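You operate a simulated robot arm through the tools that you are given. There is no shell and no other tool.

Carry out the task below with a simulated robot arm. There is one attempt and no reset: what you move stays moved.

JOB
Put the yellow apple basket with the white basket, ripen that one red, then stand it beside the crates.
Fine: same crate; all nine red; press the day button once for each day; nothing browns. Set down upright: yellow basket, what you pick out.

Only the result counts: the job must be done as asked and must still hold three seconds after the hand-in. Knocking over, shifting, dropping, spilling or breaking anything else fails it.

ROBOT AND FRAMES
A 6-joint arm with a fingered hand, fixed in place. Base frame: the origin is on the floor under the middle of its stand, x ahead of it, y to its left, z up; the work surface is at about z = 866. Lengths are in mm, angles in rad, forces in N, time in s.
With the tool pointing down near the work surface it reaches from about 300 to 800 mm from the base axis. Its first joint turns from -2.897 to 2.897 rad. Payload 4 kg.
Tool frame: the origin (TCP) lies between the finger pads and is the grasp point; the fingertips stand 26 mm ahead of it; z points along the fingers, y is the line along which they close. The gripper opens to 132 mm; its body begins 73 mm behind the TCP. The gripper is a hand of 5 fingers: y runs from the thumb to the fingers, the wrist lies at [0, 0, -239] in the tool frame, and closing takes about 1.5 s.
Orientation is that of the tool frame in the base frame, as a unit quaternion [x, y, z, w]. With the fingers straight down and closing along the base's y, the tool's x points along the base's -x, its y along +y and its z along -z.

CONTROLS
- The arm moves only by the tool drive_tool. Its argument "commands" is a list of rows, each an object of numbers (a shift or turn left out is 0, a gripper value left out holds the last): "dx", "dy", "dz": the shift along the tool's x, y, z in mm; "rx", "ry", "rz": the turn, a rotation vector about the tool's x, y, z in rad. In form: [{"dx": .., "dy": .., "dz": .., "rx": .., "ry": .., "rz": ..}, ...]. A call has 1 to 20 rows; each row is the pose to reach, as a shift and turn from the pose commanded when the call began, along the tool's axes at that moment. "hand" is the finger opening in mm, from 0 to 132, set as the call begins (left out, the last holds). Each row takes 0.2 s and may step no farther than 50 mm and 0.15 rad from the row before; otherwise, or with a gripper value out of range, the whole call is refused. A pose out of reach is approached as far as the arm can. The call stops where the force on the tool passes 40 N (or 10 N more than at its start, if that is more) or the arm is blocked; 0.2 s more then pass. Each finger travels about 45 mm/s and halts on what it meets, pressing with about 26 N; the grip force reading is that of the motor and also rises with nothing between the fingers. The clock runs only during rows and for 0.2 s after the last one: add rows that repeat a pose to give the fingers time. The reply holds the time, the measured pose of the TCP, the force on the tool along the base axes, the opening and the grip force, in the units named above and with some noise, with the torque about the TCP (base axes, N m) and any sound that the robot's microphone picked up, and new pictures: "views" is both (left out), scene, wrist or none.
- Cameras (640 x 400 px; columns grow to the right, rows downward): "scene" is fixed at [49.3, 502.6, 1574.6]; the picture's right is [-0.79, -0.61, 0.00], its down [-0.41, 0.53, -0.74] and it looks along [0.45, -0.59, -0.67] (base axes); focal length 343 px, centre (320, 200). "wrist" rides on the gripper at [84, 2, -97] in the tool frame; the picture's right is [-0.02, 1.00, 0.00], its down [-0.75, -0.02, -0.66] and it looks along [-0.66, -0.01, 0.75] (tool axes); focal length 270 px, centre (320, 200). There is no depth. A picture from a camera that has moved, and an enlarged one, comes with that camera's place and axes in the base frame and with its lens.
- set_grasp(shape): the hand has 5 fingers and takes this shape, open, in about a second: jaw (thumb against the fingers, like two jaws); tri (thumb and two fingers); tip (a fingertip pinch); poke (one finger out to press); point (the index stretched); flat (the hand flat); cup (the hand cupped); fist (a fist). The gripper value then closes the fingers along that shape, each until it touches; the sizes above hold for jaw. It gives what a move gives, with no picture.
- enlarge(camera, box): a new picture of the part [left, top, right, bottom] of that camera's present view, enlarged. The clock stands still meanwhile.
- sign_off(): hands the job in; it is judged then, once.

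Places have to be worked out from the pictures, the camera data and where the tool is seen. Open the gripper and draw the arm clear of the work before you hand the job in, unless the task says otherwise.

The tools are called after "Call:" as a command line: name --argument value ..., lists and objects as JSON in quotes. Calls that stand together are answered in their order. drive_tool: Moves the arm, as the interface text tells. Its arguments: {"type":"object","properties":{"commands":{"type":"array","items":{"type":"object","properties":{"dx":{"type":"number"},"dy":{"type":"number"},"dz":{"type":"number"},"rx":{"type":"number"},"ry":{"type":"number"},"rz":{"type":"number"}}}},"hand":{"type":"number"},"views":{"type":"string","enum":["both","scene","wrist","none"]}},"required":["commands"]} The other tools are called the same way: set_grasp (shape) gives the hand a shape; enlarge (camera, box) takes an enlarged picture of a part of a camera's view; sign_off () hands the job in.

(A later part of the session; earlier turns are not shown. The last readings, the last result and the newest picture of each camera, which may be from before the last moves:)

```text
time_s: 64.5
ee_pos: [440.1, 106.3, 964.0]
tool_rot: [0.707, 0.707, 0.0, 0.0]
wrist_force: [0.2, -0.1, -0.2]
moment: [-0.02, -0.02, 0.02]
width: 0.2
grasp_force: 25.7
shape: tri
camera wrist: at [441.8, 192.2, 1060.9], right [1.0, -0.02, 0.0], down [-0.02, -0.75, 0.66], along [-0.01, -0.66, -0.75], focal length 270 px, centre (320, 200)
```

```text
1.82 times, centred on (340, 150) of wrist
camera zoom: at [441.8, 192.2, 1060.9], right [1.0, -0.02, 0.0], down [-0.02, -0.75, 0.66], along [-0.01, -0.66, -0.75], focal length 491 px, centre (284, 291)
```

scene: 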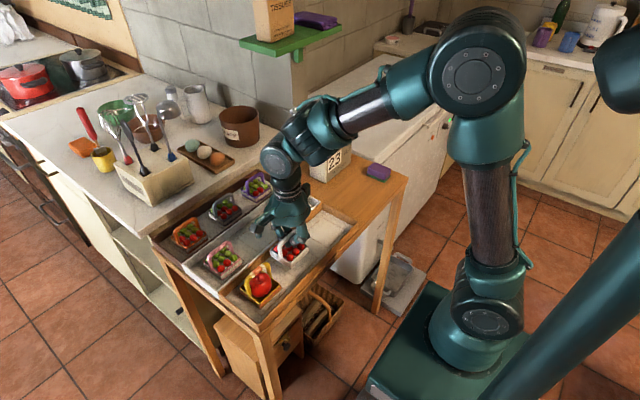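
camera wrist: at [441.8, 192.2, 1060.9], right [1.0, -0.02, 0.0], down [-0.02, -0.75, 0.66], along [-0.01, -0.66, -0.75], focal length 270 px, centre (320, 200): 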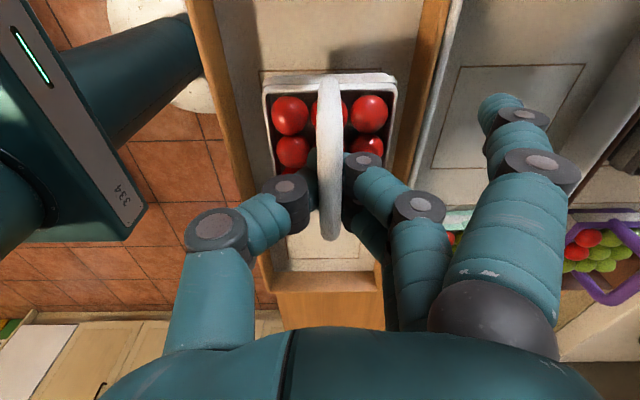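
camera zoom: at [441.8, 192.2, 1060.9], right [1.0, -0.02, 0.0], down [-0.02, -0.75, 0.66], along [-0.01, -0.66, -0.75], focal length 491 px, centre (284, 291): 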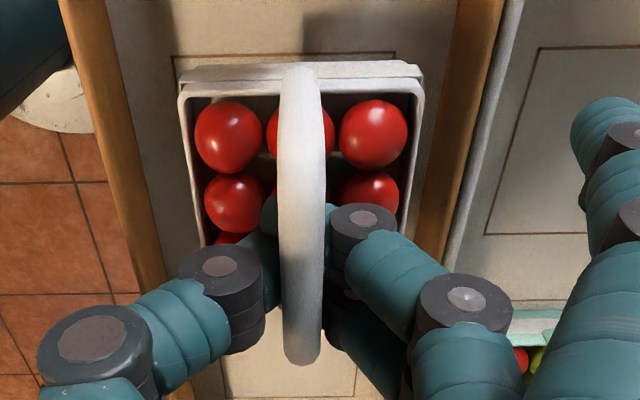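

The white basket hangs level with all nine tomatoes in place. I'll raise it 75 mm more and carry it over the empty slot and crate wall to the open table, aiming for its centre near (475, −160), clear of the calendar, sponge and table edge.

Call:
drive_tool --commands '[{"dz": -15}, {"dz": -30}, {"dz": -45}, {"dz": -60}, {"dz": -75}, {"dz": -75, "dx": -18, "dy": 2}, {"dz": -75, "dx": -38, "dy": 4}, {"dz": -75, "dx": -60, "dy": 6}, {"dz": -75, "dx": -82, "dy": 9}, {"dz": -75, "dx": -104, "dy": 11}, {"dz": -75, "dx": -126, "dy": 13}, {"dz": -75, "dx": -148, "dy": 15}, {"dz": -75, "dx": -170, "dy": 18}, {"dz": -75, "dx": -192, "dy": 20}, {"dz": -75, "dx": -214, "dy": 22}, {"dz": -75, "dx": -236, "dy": 25}, {"dz": -75, "dx": -256, "dy": 27}, {"dz": -75, "dx": -270, "dy": 29}, {"dz": -75, "dx": -274, "dy": 29}, {"dz": -75, "dx": -274, "dy": 29}]'

Call:
enlarge --camera "scene" --box '[270, 130, 410, 250]'

Call:
enlarge --camera "wrist" --box '[160, 0, 500, 260]'

```text
time_s: 68.7
ee_pos: [466.9, -167.9, 1039.9]
tool_rot: [0.708, 0.706, 0.0, 0.0]
wrist_force: [0.1, 0.0, -0.3]
moment: [0.01, 0.04, -0.01]
width: 0.1
grasp_force: 26.1
shape: tri
camera wrist: at [470.3, -82.1, 1135.9], right [1.0, -0.02, 0.0], down [-0.02, -0.75, 0.66], along [-0.01, -0.66, -0.75], focal length 270 px, centre (320, 200)
```

scene: 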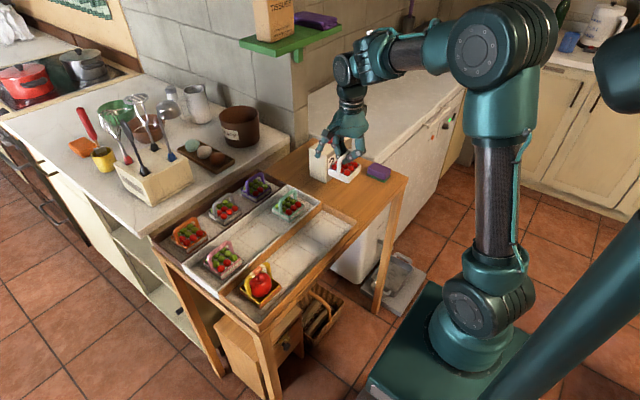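
wrist: 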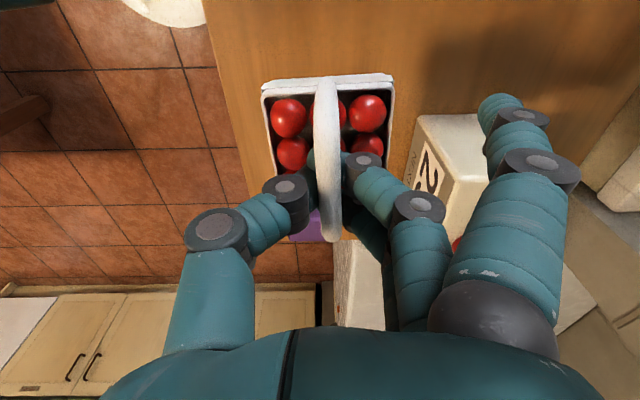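

```text
3.33 times, centred on (340, 190) of scene
camera zoom: at [49.3, 502.6, 1574.6], right [-0.79, -0.61, 0.0], down [-0.41, 0.53, -0.74], along [0.45, -0.59, -0.67], focal length 1144 px, centre (253, 233)
```

zoom: 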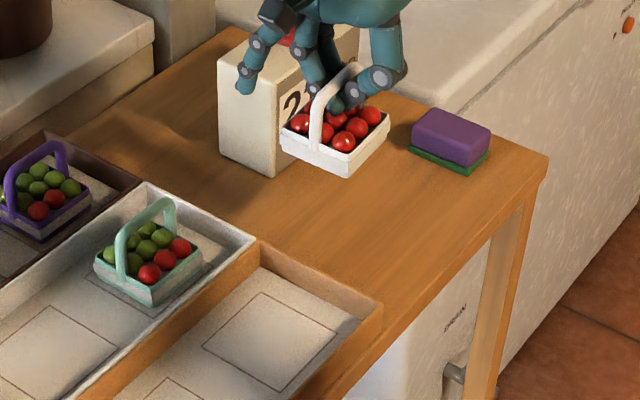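

```text
1.54 times, centred on (330, 130) of wrist
camera zoom: at [470.3, -82.1, 1135.9], right [1.0, -0.02, 0.0], down [-0.02, -0.75, 0.66], along [-0.01, -0.66, -0.75], focal length 416 px, centre (305, 308)
```

zoom: 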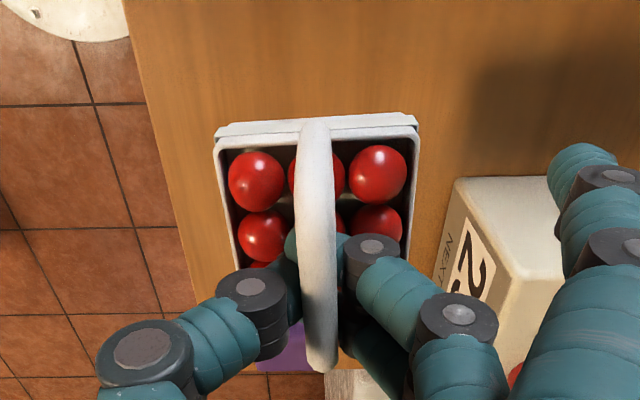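

The basket is level above clear table, well away from the calendar and sponge. I'll lower to about 20 mm above the expected contact.

Call:
drive_tool --commands '[{"dz": 15}, {"dz": 30}, {"dz": 45}, {"dz": 60}, {"dz": 75}, {"dz": 85}, {"dz": 92}, {"dz": 92}]'

Call:
enlarge --camera "scene" --box '[290, 140, 390, 220]'

Call:
enlarge --camera "wrist" --box '[200, 40, 480, 260]'

```text
time_s: 70.5
ee_pos: [469.0, -167.4, 946.7]
tool_rot: [0.707, 0.707, 0.0, 0.0]
wrist_force: [-0.1, -0.3, -0.7]
moment: [0.0, 0.03, 0.0]
width: 0.0
grasp_force: 25.6
shape: tri
camera wrist: at [470.2, -82.2, 1043.7], right [1.0, -0.02, 0.0], down [-0.02, -0.75, 0.66], along [-0.01, -0.66, -0.75], focal length 270 px, centre (320, 200)
```

scene: 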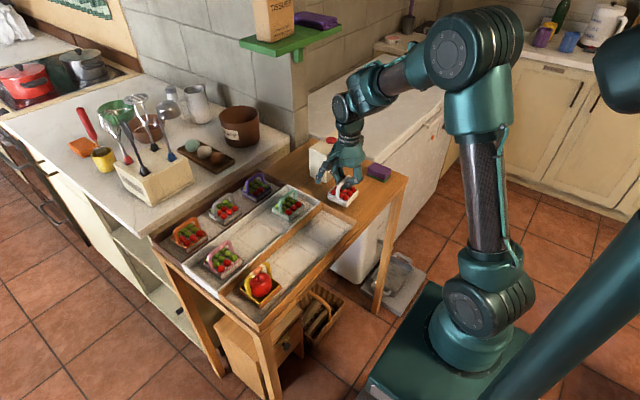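
wrist: 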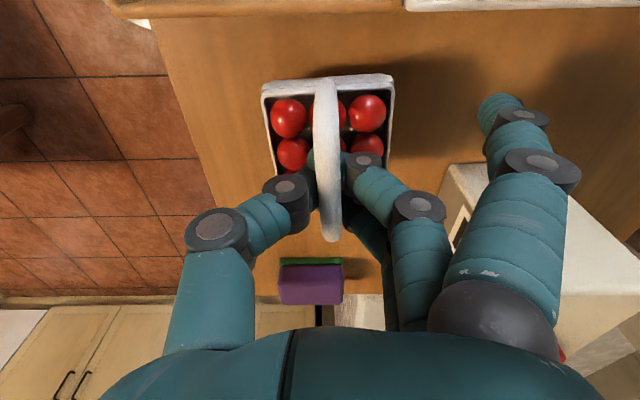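

```text
5.00 times, centred on (340, 180) of scene
camera zoom: at [49.3, 502.6, 1574.6], right [-0.79, -0.61, 0.0], down [-0.41, 0.53, -0.74], along [0.45, -0.59, -0.67], focal length 1716 px, centre (220, 300)
```

zoom: 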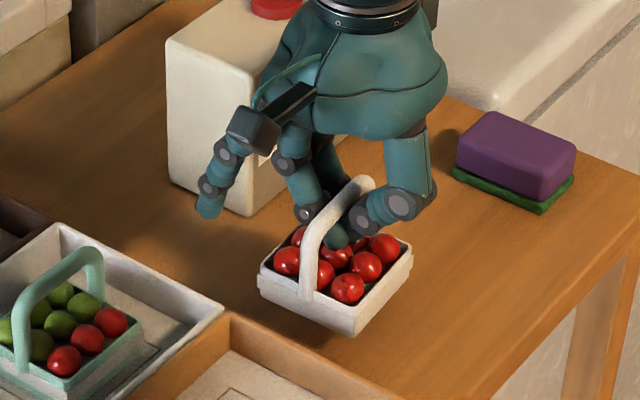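

```text
1.82 times, centred on (340, 150) of wrist
camera zoom: at [470.2, -82.2, 1043.7], right [1.0, -0.02, 0.0], down [-0.02, -0.75, 0.66], along [-0.01, -0.66, -0.75], focal length 491 px, centre (284, 291)
```

zoom: 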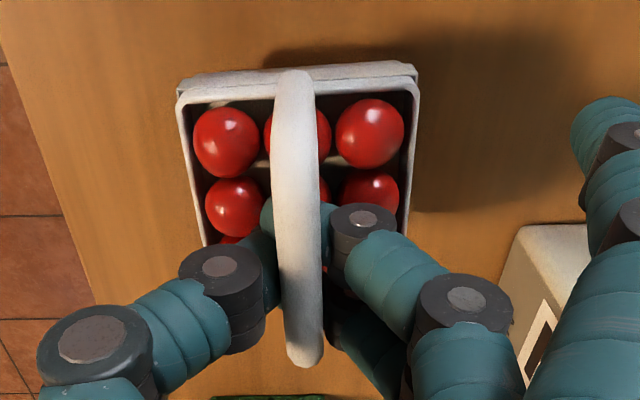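

Still hanging free, with the shadow offset from the basket. Lowering further in small steps and watching for the basket to stop following the hand.

Call:
drive_tool --commands '[{"dz": 3}, {"dz": 6}, {"dz": 9}, {"dz": 10}, {"dz": 10}]' --views "none"

Call:
enlarge --camera "wrist" --box '[200, 40, 480, 260]'

Call:
enlarge --camera "scene" --box '[310, 160, 370, 210]'

```text
time_s: 71.7
ee_pos: [468.1, -167.5, 937.7]
tool_rot: [0.707, 0.707, -0.001, 0.0]
wrist_force: [0.9, -0.1, -0.9]
moment: [0.03, -0.01, 0.03]
width: 0.0
grasp_force: 25.6
shape: tri
```

```text
1.82 times, centred on (340, 150) of wrist
camera zoom: at [470.3, -82.1, 1034.4], right [1.0, -0.02, 0.0], down [-0.02, -0.75, 0.66], along [-0.01, -0.66, -0.75], focal length 491 px, centre (284, 291)
```

zoom: 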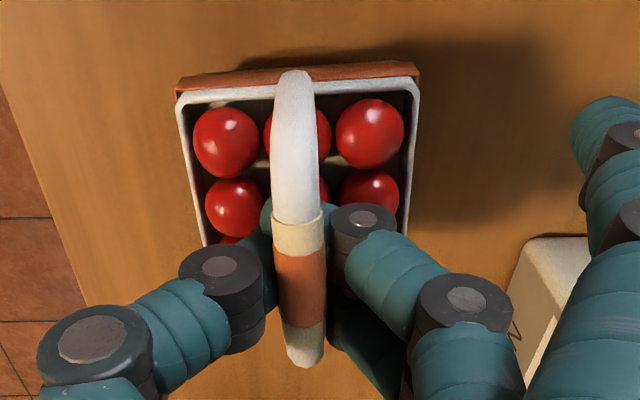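

```text
8.00 times, centred on (340, 185) of scene
camera zoom: at [49.3, 502.6, 1574.6], right [-0.79, -0.61, 0.0], down [-0.41, 0.53, -0.74], along [0.45, -0.59, -0.67], focal length 2746 px, centre (160, 320)
```

zoom: 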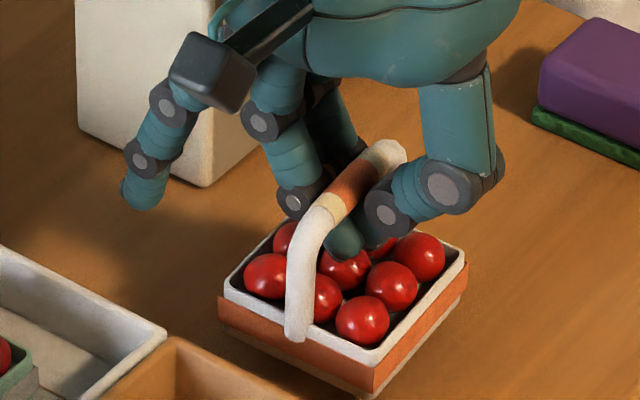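

The same orange marking appeared as on the yellow basket just before it reached the floor. I'll continue down in 3 mm steps.

Call:
drive_tool --commands '[{"dz": 1}, {"dz": 2}, {"dz": 3}, {"dz": 3}]' --views "none"

Call:
enlarge --camera "wrist" --box '[200, 40, 480, 260]'

Call:
drive_tool --commands '[{"dz": 1}, {"dz": 2}, {"dz": 3}, {"dz": 3}]' --views "none"

Call:
enlarge --camera "wrist" --box '[200, 40, 480, 260]'

Call:
enlarge --camera "scene" --box '[310, 160, 370, 210]'

```text
time_s: 72.7
ee_pos: [468.2, -166.4, 934.6]
tool_rot: [0.707, 0.707, 0.0, 0.001]
wrist_force: [0.4, 0.2, -0.5]
moment: [0.01, 0.02, 0.02]
width: 0.0
grasp_force: 26.1
shape: tri
```

```text
1.82 times, centred on (340, 150) of wrist
camera zoom: at [470.3, -82.2, 1031.4], right [1.0, -0.02, 0.0], down [-0.02, -0.75, 0.66], along [-0.01, -0.66, -0.75], focal length 491 px, centre (284, 291)
```

zoom: 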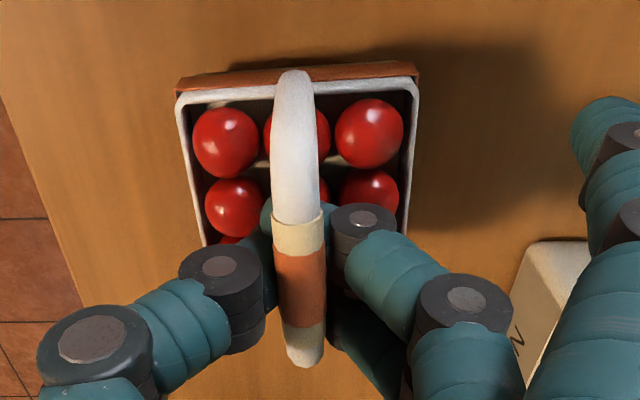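

```text
time_s: 73.7
ee_pos: [467.9, -167.6, 932.0]
tool_rot: [0.707, 0.707, 0.0, 0.0]
wrist_force: [0.0, -0.1, 0.2]
moment: [0.01, 0.0, -0.04]
width: 0.1
grasp_force: 26.2
shape: tri
```

```text
1.82 times, centred on (340, 150) of wrist
camera zoom: at [470.5, -82.1, 1028.2], right [1.0, -0.02, 0.0], down [-0.02, -0.75, 0.66], along [-0.01, -0.66, -0.75], focal length 491 px, centre (284, 291)
```

zoom: 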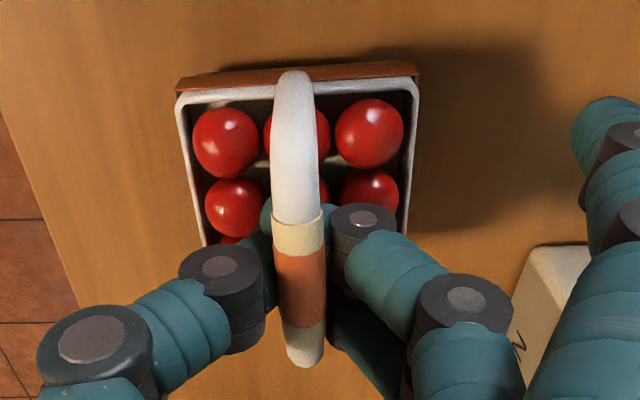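

```text
8.00 times, centred on (340, 185) of scene
camera zoom: at [49.3, 502.6, 1574.6], right [-0.79, -0.61, 0.0], down [-0.41, 0.53, -0.74], along [0.45, -0.59, -0.67], focal length 2746 px, centre (160, 320)
```

zoom: 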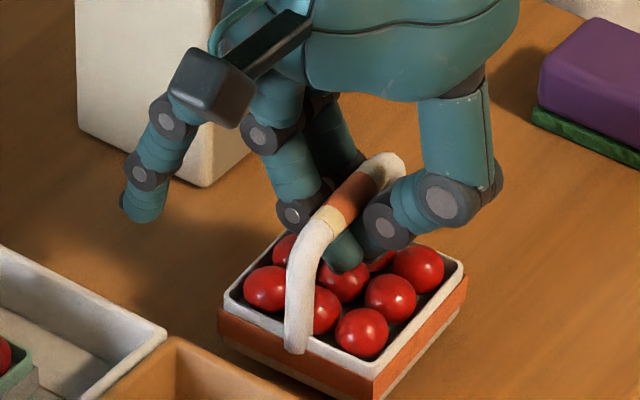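

The basket still moves with the hand, so no contact yet. Continuing down.

Call:
drive_tool --commands '[{"dz": 1}, {"dz": 2}, {"dz": 3}, {"dz": 3}]' --views "none"

Call:
enlarge --camera "wrist" --box '[200, 40, 480, 260]'

Call:
drive_tool --commands '[{"dz": 1}, {"dz": 2}, {"dz": 3}, {"dz": 3}]' --views "none"

Call:
enlarge --camera "wrist" --box '[200, 40, 480, 260]'

Call:
enlarge --camera "scene" --box '[310, 160, 370, 210]'

```text
time_s: 74.7
ee_pos: [467.7, -168.1, 928.2]
tool_rot: [0.707, 0.707, 0.0, 0.0]
wrist_force: [0.0, -0.6, -0.7]
moment: [0.01, -0.02, -0.01]
width: 0.1
grasp_force: 25.8
shape: tri
```

```text
1.82 times, centred on (340, 150) of wrist
camera zoom: at [470.3, -81.9, 1025.3], right [1.0, -0.02, 0.0], down [-0.02, -0.75, 0.66], along [-0.01, -0.66, -0.75], focal length 491 px, centre (284, 291)
```

zoom: 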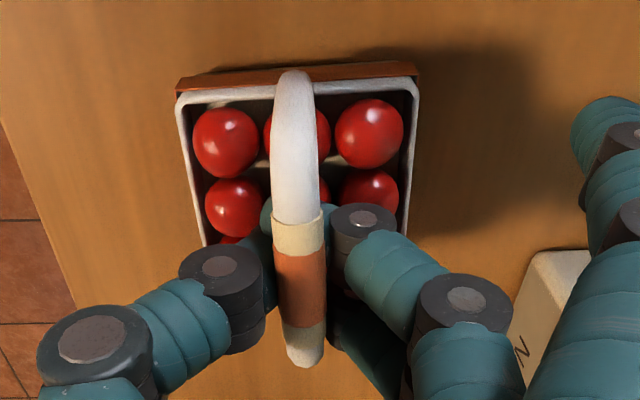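

```text
time_s: 75.7
ee_pos: [467.7, -167.9, 926.1]
tool_rot: [0.708, 0.707, 0.0, 0.0]
wrist_force: [0.2, -0.2, -1.1]
moment: [-0.01, 0.0, 0.06]
width: 0.2
grasp_force: 26.1
shape: tri
```

```text
1.82 times, centred on (340, 150) of wrist
camera zoom: at [470.7, -81.9, 1022.0], right [1.0, -0.02, 0.0], down [-0.02, -0.75, 0.66], along [-0.01, -0.66, -0.75], focal length 491 px, centre (284, 291)
```

zoom: 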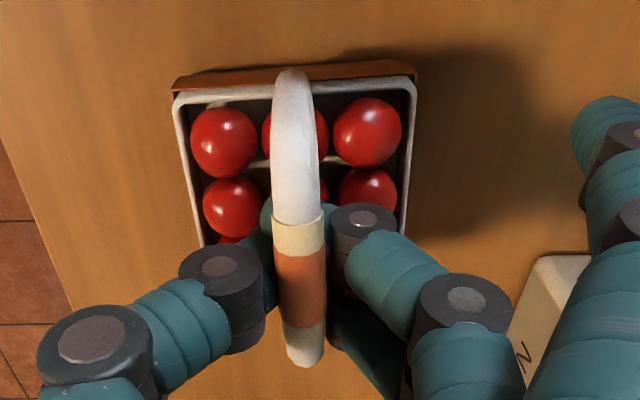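

```text
8.00 times, centred on (340, 185) of scene
camera zoom: at [49.3, 502.6, 1574.6], right [-0.79, -0.61, 0.0], down [-0.41, 0.53, -0.74], along [0.45, -0.59, -0.67], focal length 2746 px, centre (160, 320)
```

zoom: 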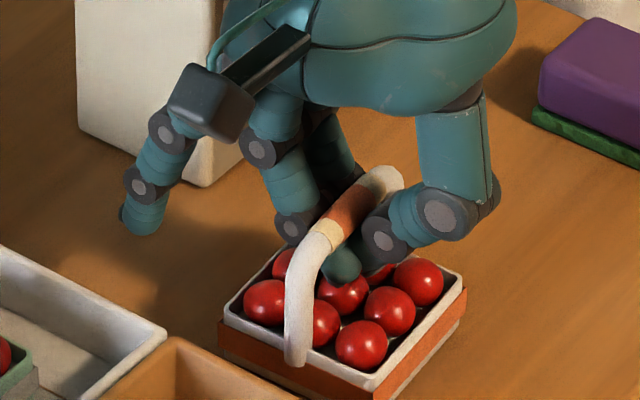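

The first slight relative shift shows up at z≈926, so one edge is probably touching. I'll take 2 mm steps now.

Call:
drive_tool --commands '[{"dz": 1}, {"dz": 2}, {"dz": 2}]' --views "none"

Call:
enlarge --camera "wrist" --box '[200, 40, 480, 260]'

Call:
drive_tool --commands '[{"dz": 1}, {"dz": 2}, {"dz": 2}]' --views "none"

Call:
enlarge --camera "wrist" --box '[200, 40, 480, 260]'

Call:
enlarge --camera "scene" --box '[310, 160, 370, 210]'

```text
time_s: 76.5
ee_pos: [468.9, -167.3, 923.3]
tool_rot: [0.707, 0.707, 0.0, 0.0]
wrist_force: [0.1, 0.0, 0.3]
moment: [0.02, -0.02, -0.03]
width: 0.2
grasp_force: 25.2
shape: tri
```

```text
1.82 times, centred on (340, 150) of wrist
camera zoom: at [470.8, -82.1, 1020.1], right [1.0, -0.02, 0.0], down [-0.02, -0.75, 0.66], along [-0.01, -0.66, -0.75], focal length 491 px, centre (284, 291)
```

zoom: 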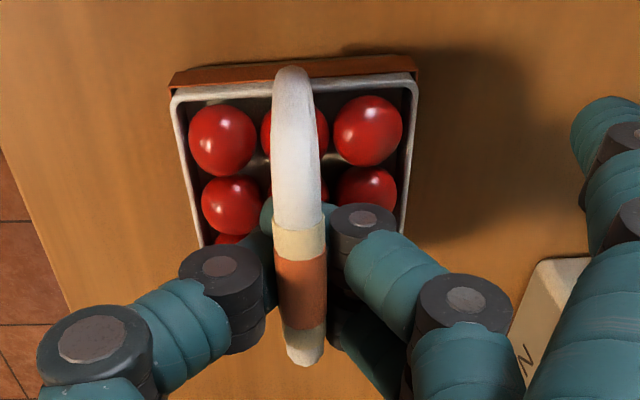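

```text
time_s: 77.3
ee_pos: [467.4, -167.1, 920.8]
tool_rot: [0.707, 0.707, 0.0, 0.0]
wrist_force: [-0.5, 1.0, -0.3]
moment: [-0.02, 0.01, 0.0]
width: 0.2
grasp_force: 26.4
shape: tri
```

```text
1.82 times, centred on (340, 150) of wrist
camera zoom: at [470.7, -82.3, 1018.0], right [1.0, -0.02, 0.0], down [-0.02, -0.75, 0.66], along [-0.01, -0.66, -0.75], focal length 491 px, centre (284, 291)
```

zoom: 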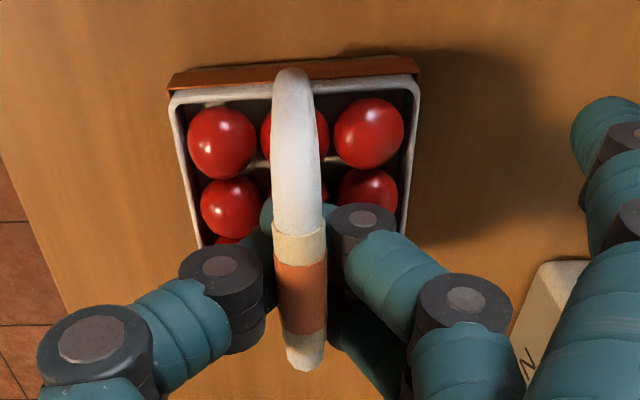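

```text
8.00 times, centred on (340, 185) of scene
camera zoom: at [49.3, 502.6, 1574.6], right [-0.79, -0.61, 0.0], down [-0.41, 0.53, -0.74], along [0.45, -0.59, -0.67], focal length 2746 px, centre (160, 320)
```

zoom: 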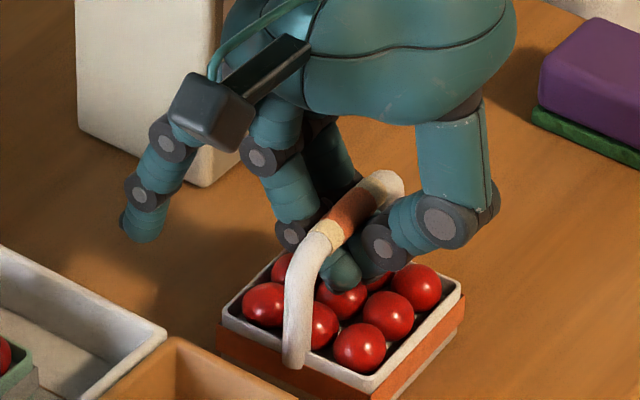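

The basket now stays put while the hand descends, so it stands on the table. I'll back up 3 mm to keep the fingertips off the tomatoes and release gently.

Call:
drive_tool --commands '[{"dz": -1}, {"dz": -2}, {"dz": -2}]' --views "none"

Call:
drive_tool --commands '[{"dz": 0}, {"dz": 0}, {"dz": 0}]' --hand 10 --views "none"

Call:
enlarge --camera "wrist" --box '[200, 40, 480, 260]'

Call:
enlarge --camera "scene" --box '[310, 160, 370, 210]'

```text
time_s: 78.1
ee_pos: [468.5, -168.7, 923.8]
tool_rot: [0.707, 0.707, 0.001, -0.001]
wrist_force: [-0.3, -0.6, -0.6]
moment: [0.02, 0.04, 0.02]
width: 0.1
grasp_force: 25.7
shape: tri
```

```text
time_s: 78.9
ee_pos: [469.0, -168.2, 923.4]
tool_rot: [0.707, 0.708, -0.001, -0.001]
wrist_force: [-4.2, -0.2, -0.8]
moment: [0.03, 0.1, -0.19]
width: 10.2
grasp_force: 0.0
shape: tri
```

```text
1.82 times, centred on (340, 150) of wrist
camera zoom: at [470.5, -82.5, 1019.9], right [1.0, -0.02, 0.0], down [-0.02, -0.75, 0.66], along [-0.01, -0.66, -0.75], focal length 491 px, centre (284, 291)
```

zoom: 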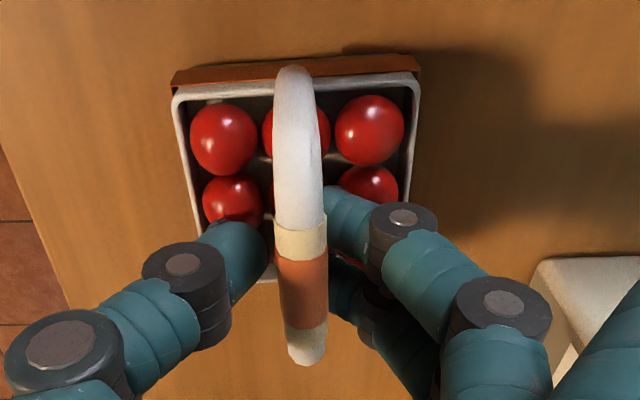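

```text
8.00 times, centred on (340, 185) of scene
camera zoom: at [49.3, 502.6, 1574.6], right [-0.79, -0.61, 0.0], down [-0.41, 0.53, -0.74], along [0.45, -0.59, -0.67], focal length 2746 px, centre (160, 320)
```

zoom: 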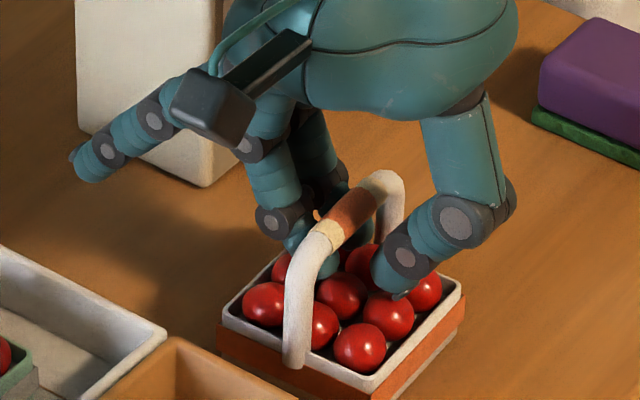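

Opening gave a −4 N sideways push: the spare little finger swings out and is touching the calendar's face. I'll close again at once to relieve it, then check that the calendar hasn't moved.

Call:
drive_tool --commands '[{"dz": 0}, {"dz": 0}, {"dz": 0}]' --hand 0 --views "both"

Call:
enlarge --camera "scene" --box '[290, 120, 390, 210]'

Call:
enlarge --camera "wrist" --box '[240, 60, 640, 340]'

```text
time_s: 79.7
ee_pos: [468.5, -167.8, 924.0]
tool_rot: [0.707, 0.708, 0.001, 0.0]
wrist_force: [-6.4, 0.4, -0.1]
moment: [0.05, 0.13, -0.19]
width: 0.0
grasp_force: 26.3
shape: tri
camera wrist: at [470.6, -82.5, 1020.0], right [1.0, -0.02, 0.0], down [-0.02, -0.75, 0.66], along [-0.01, -0.66, -0.75], focal length 270 px, centre (320, 200)
```

scene: 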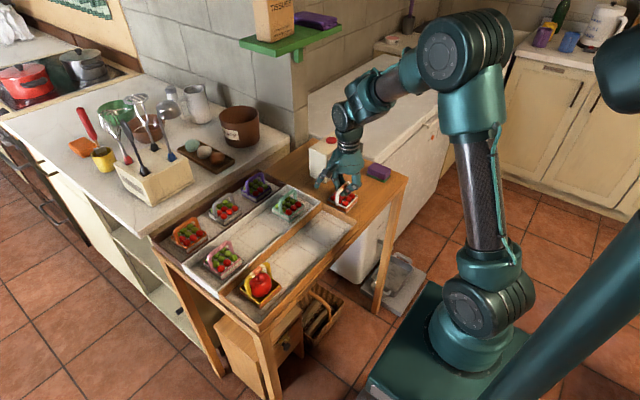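
wrist: 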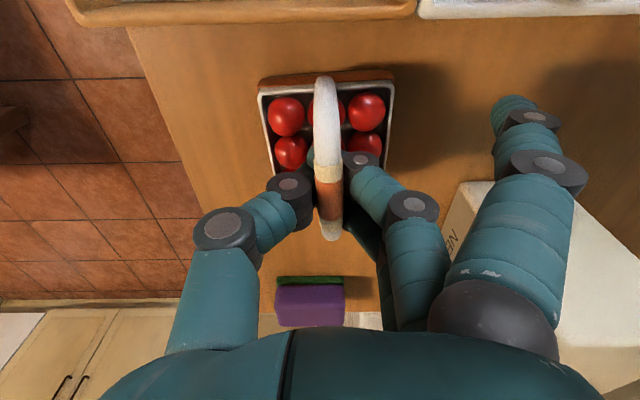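

```text
4.44 times, centred on (340, 165) of scene
camera zoom: at [49.3, 502.6, 1574.6], right [-0.79, -0.61, 0.0], down [-0.41, 0.53, -0.74], along [0.45, -0.59, -0.67], focal length 1525 px, centre (231, 356)
```

zoom: 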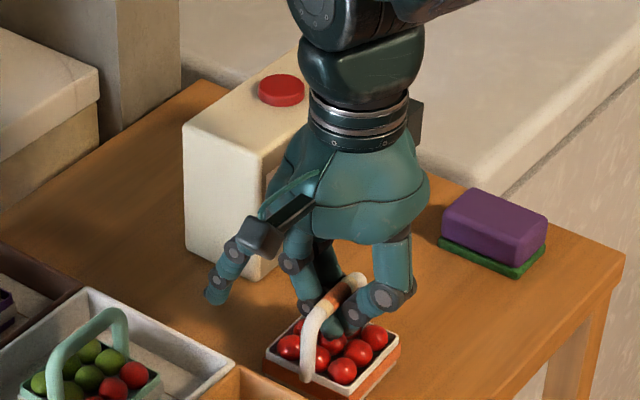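

```text
1.43 times, centred on (440, 200) of wrist
camera zoom: at [470.6, -82.5, 1020.0], right [1.0, -0.02, 0.0], down [-0.02, -0.75, 0.66], along [-0.01, -0.66, -0.75], focal length 386 px, centre (149, 200)
```

zoom: 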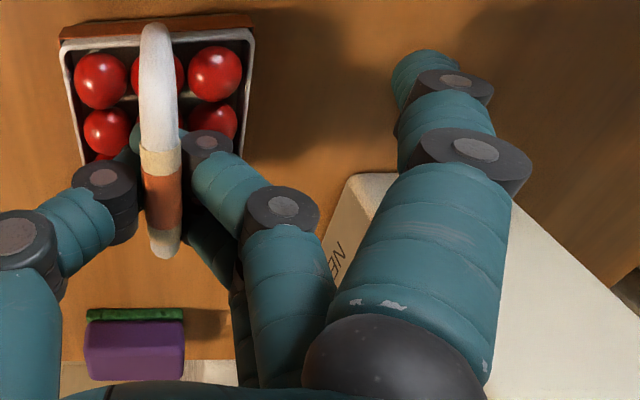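

The sideways force hasn't gone (−6.4 N). I'll hold still and re-read it, and compare the calendar's outline with earlier pictures.

Call:
drive_tool --commands '[{"dz": 0}, {"dz": 0}]' --views "none"

Call:
enlarge --camera "scene" --box '[300, 120, 360, 190]'

Call:
enlarge --camera "scene" --box '[310, 160, 370, 210]'

```text
time_s: 80.3
ee_pos: [468.8, -168.8, 923.6]
tool_rot: [0.708, 0.707, 0.001, 0.0]
wrist_force: [-5.7, 0.3, 0.8]
moment: [0.0, 0.07, -0.22]
width: 0.0
grasp_force: 25.2
shape: tri
```

```text
5.71 times, centred on (330, 155) of scene
camera zoom: at [49.3, 502.6, 1574.6], right [-0.79, -0.61, 0.0], down [-0.41, 0.53, -0.74], along [0.45, -0.59, -0.67], focal length 1961 px, centre (263, 457)
```

zoom: 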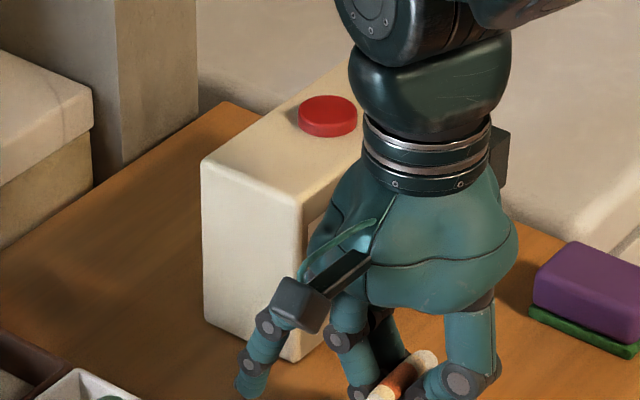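

```text
8.00 times, centred on (340, 185) of scene
camera zoom: at [49.3, 502.6, 1574.6], right [-0.79, -0.61, 0.0], down [-0.41, 0.53, -0.74], along [0.45, -0.59, -0.67], focal length 2746 px, centre (160, 320)
```

zoom: 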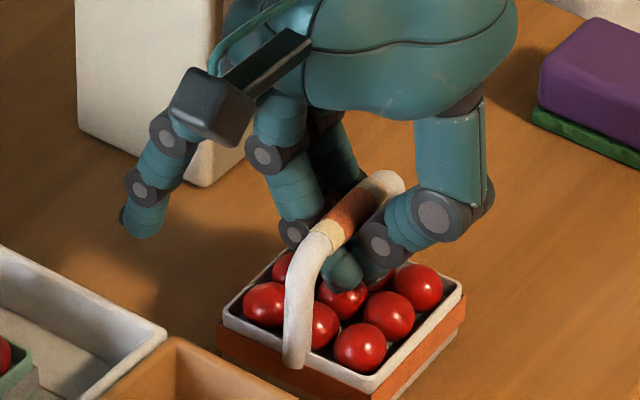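

The calendar's outline is unchanged, so it hasn't shifted. Torque puts the contact at about y=−207, fingertip height: the little finger on its near edge. I'll back the hand and basket straight away from it (base −x) by 8 mm.

Call:
drive_tool --commands '[{"dy": -2, "dz": -1}, {"dy": -4, "dz": -2}, {"dy": -6, "dz": -2}, {"dy": -8, "dz": -2}, {"dy": -8, "dz": -2}]' --views "wrist"

Call:
enlarge --camera "scene" --box '[290, 120, 390, 210]'

```text
time_s: 81.5
ee_pos: [460.8, -168.0, 925.8]
tool_rot: [0.707, 0.708, 0.0, 0.0]
wrist_force: [-0.8, 0.7, 0.2]
moment: [0.0, 0.06, 0.02]
width: 0.0
grasp_force: 25.3
shape: tri
camera wrist: at [462.6, -82.3, 1022.2], right [1.0, -0.02, 0.0], down [-0.02, -0.75, 0.66], along [-0.01, -0.66, -0.75], focal length 270 px, centre (320, 200)
```

wrist: 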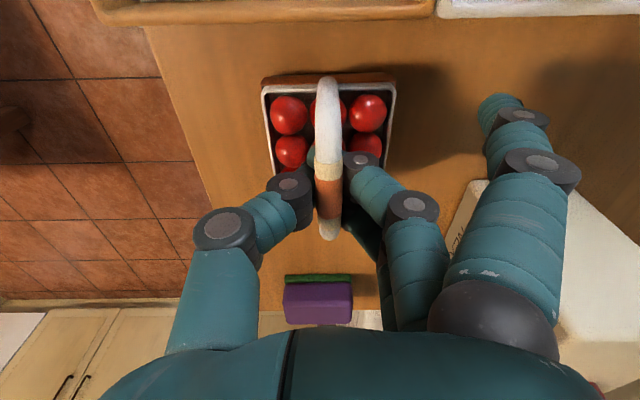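

```text
4.44 times, centred on (340, 165) of scene
camera zoom: at [49.3, 502.6, 1574.6], right [-0.79, -0.61, 0.0], down [-0.41, 0.53, -0.74], along [0.45, -0.59, -0.67], focal length 1525 px, centre (231, 356)
```

zoom: 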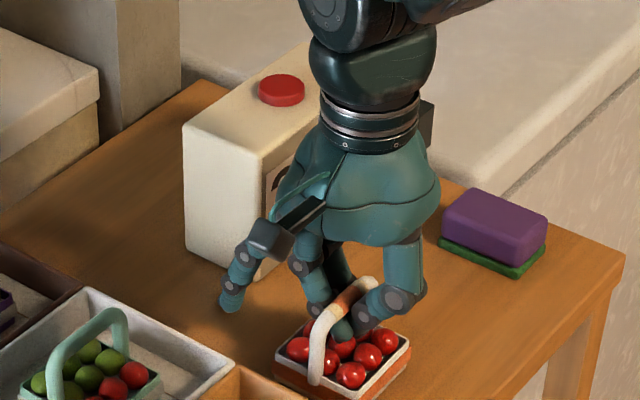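

The force is gone and the calendar is still exactly in place. I'll lift the basket a few mm, carry it another 30 mm away from the calendar, and set it down again.

Call:
drive_tool --commands '[{"dz": -3}, {"dz": -6}, {"dz": -8}, {"dz": -8, "dy": -6}, {"dz": -8, "dy": -13}, {"dz": -8, "dy": -20}, {"dz": -8, "dy": -26}, {"dz": -8, "dy": -30}, {"dz": -8, "dy": -30}]' --views "none"

Call:
drive_tool --commands '[{"dz": 3}, {"dz": 6}, {"dz": 8}, {"dz": 9}, {"dz": 9}]' --views "both"

Call:
enlarge --camera "wrist" --box '[200, 40, 480, 260]'

Call:
enlarge --camera "scene" --box '[310, 160, 380, 220]'

```text
time_s: 83.5
ee_pos: [430.6, -167.5, 933.7]
tool_rot: [0.707, 0.707, 0.0, 0.0]
wrist_force: [-0.4, 0.3, 0.0]
moment: [-0.05, -0.03, 0.0]
width: 0.0
grasp_force: 25.8
shape: tri
```

```text
time_s: 84.7
ee_pos: [431.1, -169.0, 924.9]
tool_rot: [0.707, 0.707, 0.0, 0.0]
wrist_force: [0.4, -1.3, 0.0]
moment: [0.0, -0.04, 0.0]
width: 0.0
grasp_force: 25.7
shape: tri
camera wrist: at [432.6, -82.4, 1020.9], right [1.0, -0.02, 0.0], down [-0.02, -0.75, 0.66], along [-0.01, -0.66, -0.75], focal length 270 px, centre (320, 200)
```

scene: 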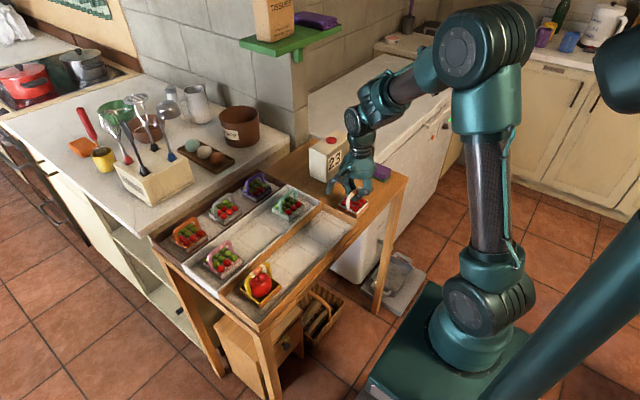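
wrist: 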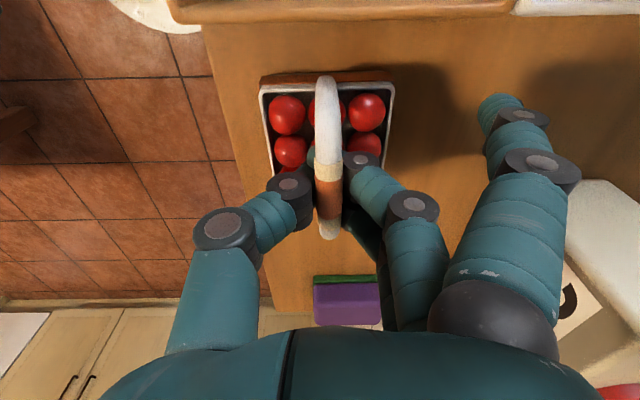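

```text
1.82 times, centred on (340, 150) of wrist
camera zoom: at [432.6, -82.4, 1020.9], right [1.0, -0.02, 0.0], down [-0.02, -0.75, 0.66], along [-0.01, -0.66, -0.75], focal length 491 px, centre (284, 291)
```

zoom: 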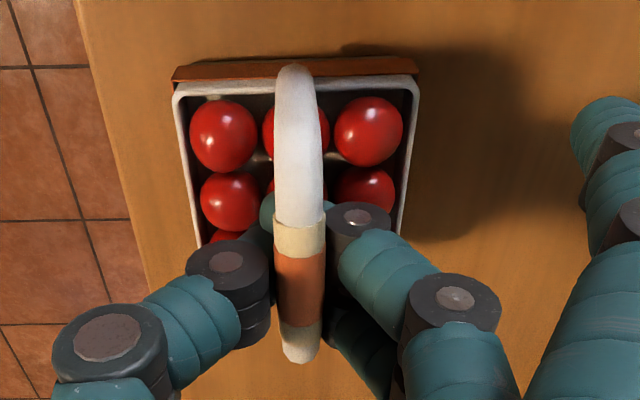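

```text
6.67 times, centred on (345, 190) of scene
camera zoom: at [49.3, 502.6, 1574.6], right [-0.79, -0.61, 0.0], down [-0.41, 0.53, -0.74], along [0.45, -0.59, -0.67], focal length 2288 px, centre (153, 267)
```

zoom: 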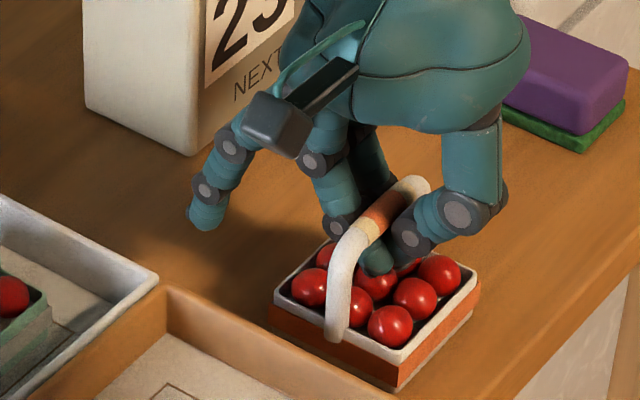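

The basket is about 28 mm in from the table edge and 40 mm from the crate end. I'll ease down the last 2 mm and open the fingers, watching the force.

Call:
drive_tool --commands '[{"dz": 1}, {"dz": 2}, {"dz": 2}]' --views "none"

Call:
drive_tool --commands '[{"dz": 0}, {"dz": 0}, {"dz": 0}]' --hand 10 --views "none"

Call:
enlarge --camera "wrist" --box '[200, 40, 480, 260]'

Call:
enlarge --camera "scene" --box '[310, 160, 380, 220]'

```text
time_s: 85.5
ee_pos: [430.2, -167.2, 922.0]
tool_rot: [0.707, 0.707, -0.001, 0.0]
wrist_force: [-0.1, -0.1, 0.4]
moment: [0.01, 0.0, -0.03]
width: 0.0
grasp_force: 26.4
shape: tri
```

```text
time_s: 86.3
ee_pos: [430.1, -167.6, 922.3]
tool_rot: [0.707, 0.707, 0.001, 0.0]
wrist_force: [-0.6, -0.4, 0.4]
moment: [-0.05, 0.03, 0.01]
width: 9.4
grasp_force: 0.0
shape: tri
```

```text
1.82 times, centred on (340, 150) of wrist
camera zoom: at [432.6, -82.1, 1018.9], right [1.0, -0.02, 0.0], down [-0.02, -0.75, 0.66], along [-0.01, -0.66, -0.75], focal length 491 px, centre (284, 291)
```

zoom: 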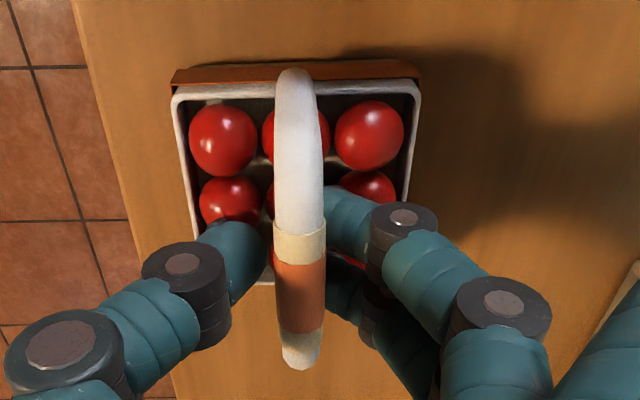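

```text
6.67 times, centred on (345, 190) of scene
camera zoom: at [49.3, 502.6, 1574.6], right [-0.79, -0.61, 0.0], down [-0.41, 0.53, -0.74], along [0.45, -0.59, -0.67], focal length 2288 px, centre (153, 267)
```

zoom: 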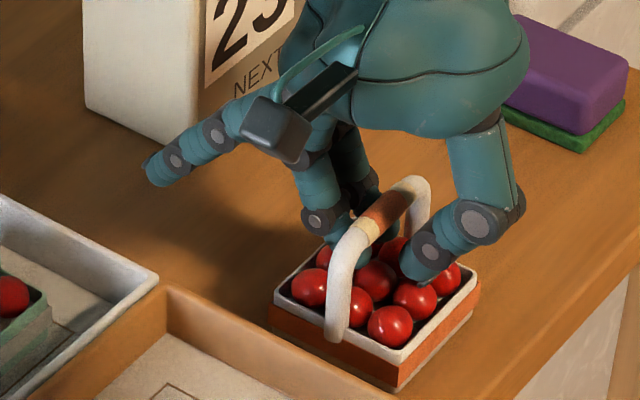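

Released with no side force, and the basket stands flat on the table. I'll open a bit wider so the bar is fully free, then check.

Call:
drive_tool --commands '[{"dz": 0}, {"dz": 0}, {"dz": 0}]' --hand 32 --views "wrist"

Call:
enlarge --camera "wrist" --box '[200, 40, 480, 260]'

Call:
enlarge --camera "scene" --box '[300, 130, 400, 220]'

```text
time_s: 87.1
ee_pos: [430.3, -168.8, 923.0]
tool_rot: [0.708, 0.707, 0.001, 0.0]
wrist_force: [-0.2, -0.3, -0.3]
moment: [-0.03, -0.03, -0.01]
width: 31.0
grasp_force: 0.0
shape: tri
camera wrist: at [432.6, -82.1, 1018.9], right [1.0, -0.02, 0.0], down [-0.02, -0.75, 0.66], along [-0.01, -0.66, -0.75], focal length 270 px, centre (320, 200)
```

wrist: 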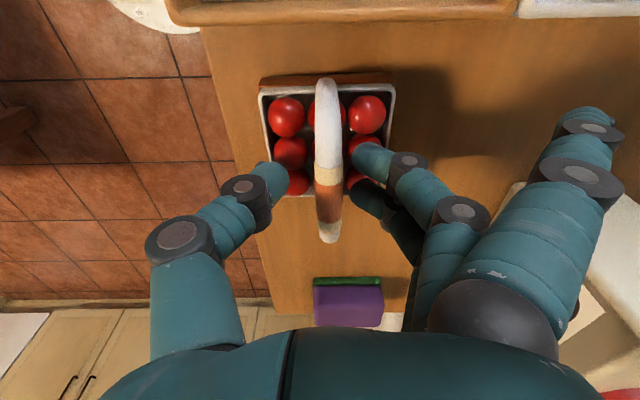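

```text
1.82 times, centred on (340, 150) of wrist
camera zoom: at [432.6, -82.1, 1018.9], right [1.0, -0.02, 0.0], down [-0.02, -0.75, 0.66], along [-0.01, -0.66, -0.75], focal length 491 px, centre (284, 291)
```

zoom: 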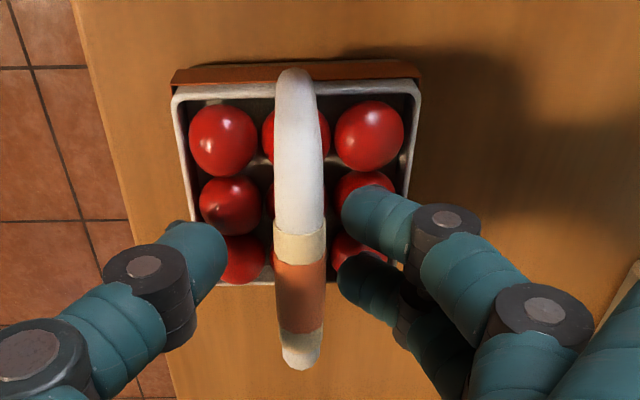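

```text
4.44 times, centred on (350, 175) of scene
camera zoom: at [49.3, 502.6, 1574.6], right [-0.79, -0.61, 0.0], down [-0.41, 0.53, -0.74], along [0.45, -0.59, -0.67], focal length 1525 px, centre (187, 311)
```

zoom: 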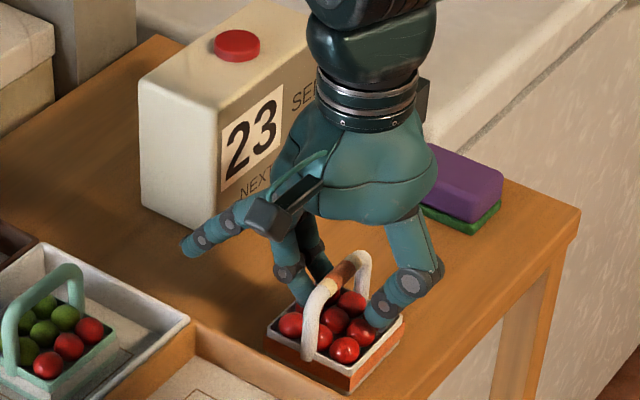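

The bar is clear on both sides, with about 4 mm on the finger side and more by the thumb. I'll rise straight up slowly, then higher.

Call:
drive_tool --commands '[{"dz": -4, "dy": 2}, {"dz": -9, "dy": 4}, {"dz": -15, "dy": 4}, {"dz": -22, "dy": 4}, {"dz": -30, "dy": 4}, {"dz": -40, "dy": 4}, {"dz": -55, "dy": 4}]' --views "both"

Call:
enlarge --camera "scene" --box '[300, 130, 400, 220]'

```text
time_s: 88.7
ee_pos: [434.6, -169.2, 978.3]
tool_rot: [0.707, 0.707, 0.001, 0.0]
wrist_force: [-0.4, 0.0, 0.1]
moment: [-0.04, -0.03, -0.03]
width: 31.4
grasp_force: 0.0
shape: tri
camera wrist: at [436.1, -82.5, 1074.0], right [1.0, -0.02, 0.0], down [-0.02, -0.75, 0.66], along [-0.01, -0.66, -0.75], focal length 270 px, centre (320, 200)
```

scene: 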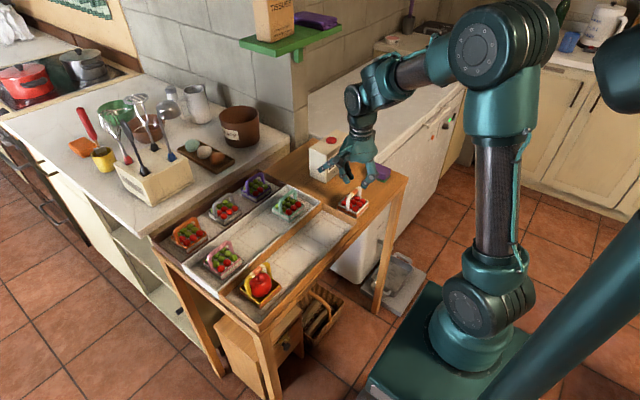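
wrist: 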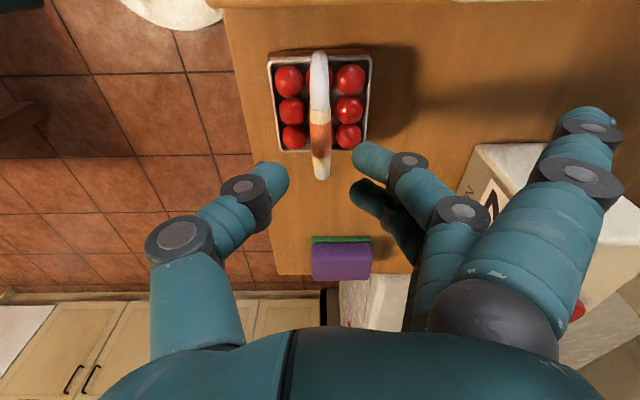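

```text
4.44 times, centred on (350, 175) of scene
camera zoom: at [49.3, 502.6, 1574.6], right [-0.79, -0.61, 0.0], down [-0.41, 0.53, -0.74], along [0.45, -0.59, -0.67], focal length 1525 px, centre (187, 311)
```

zoom: 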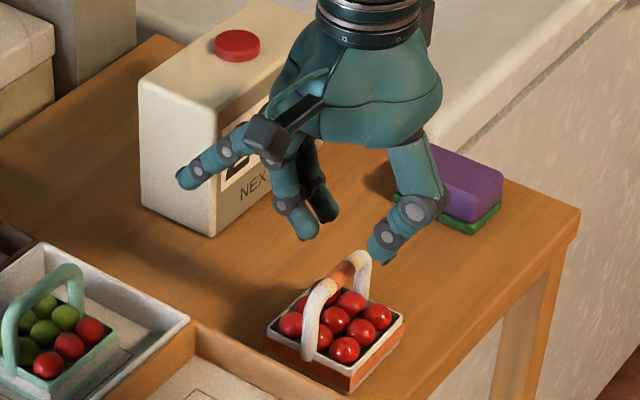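

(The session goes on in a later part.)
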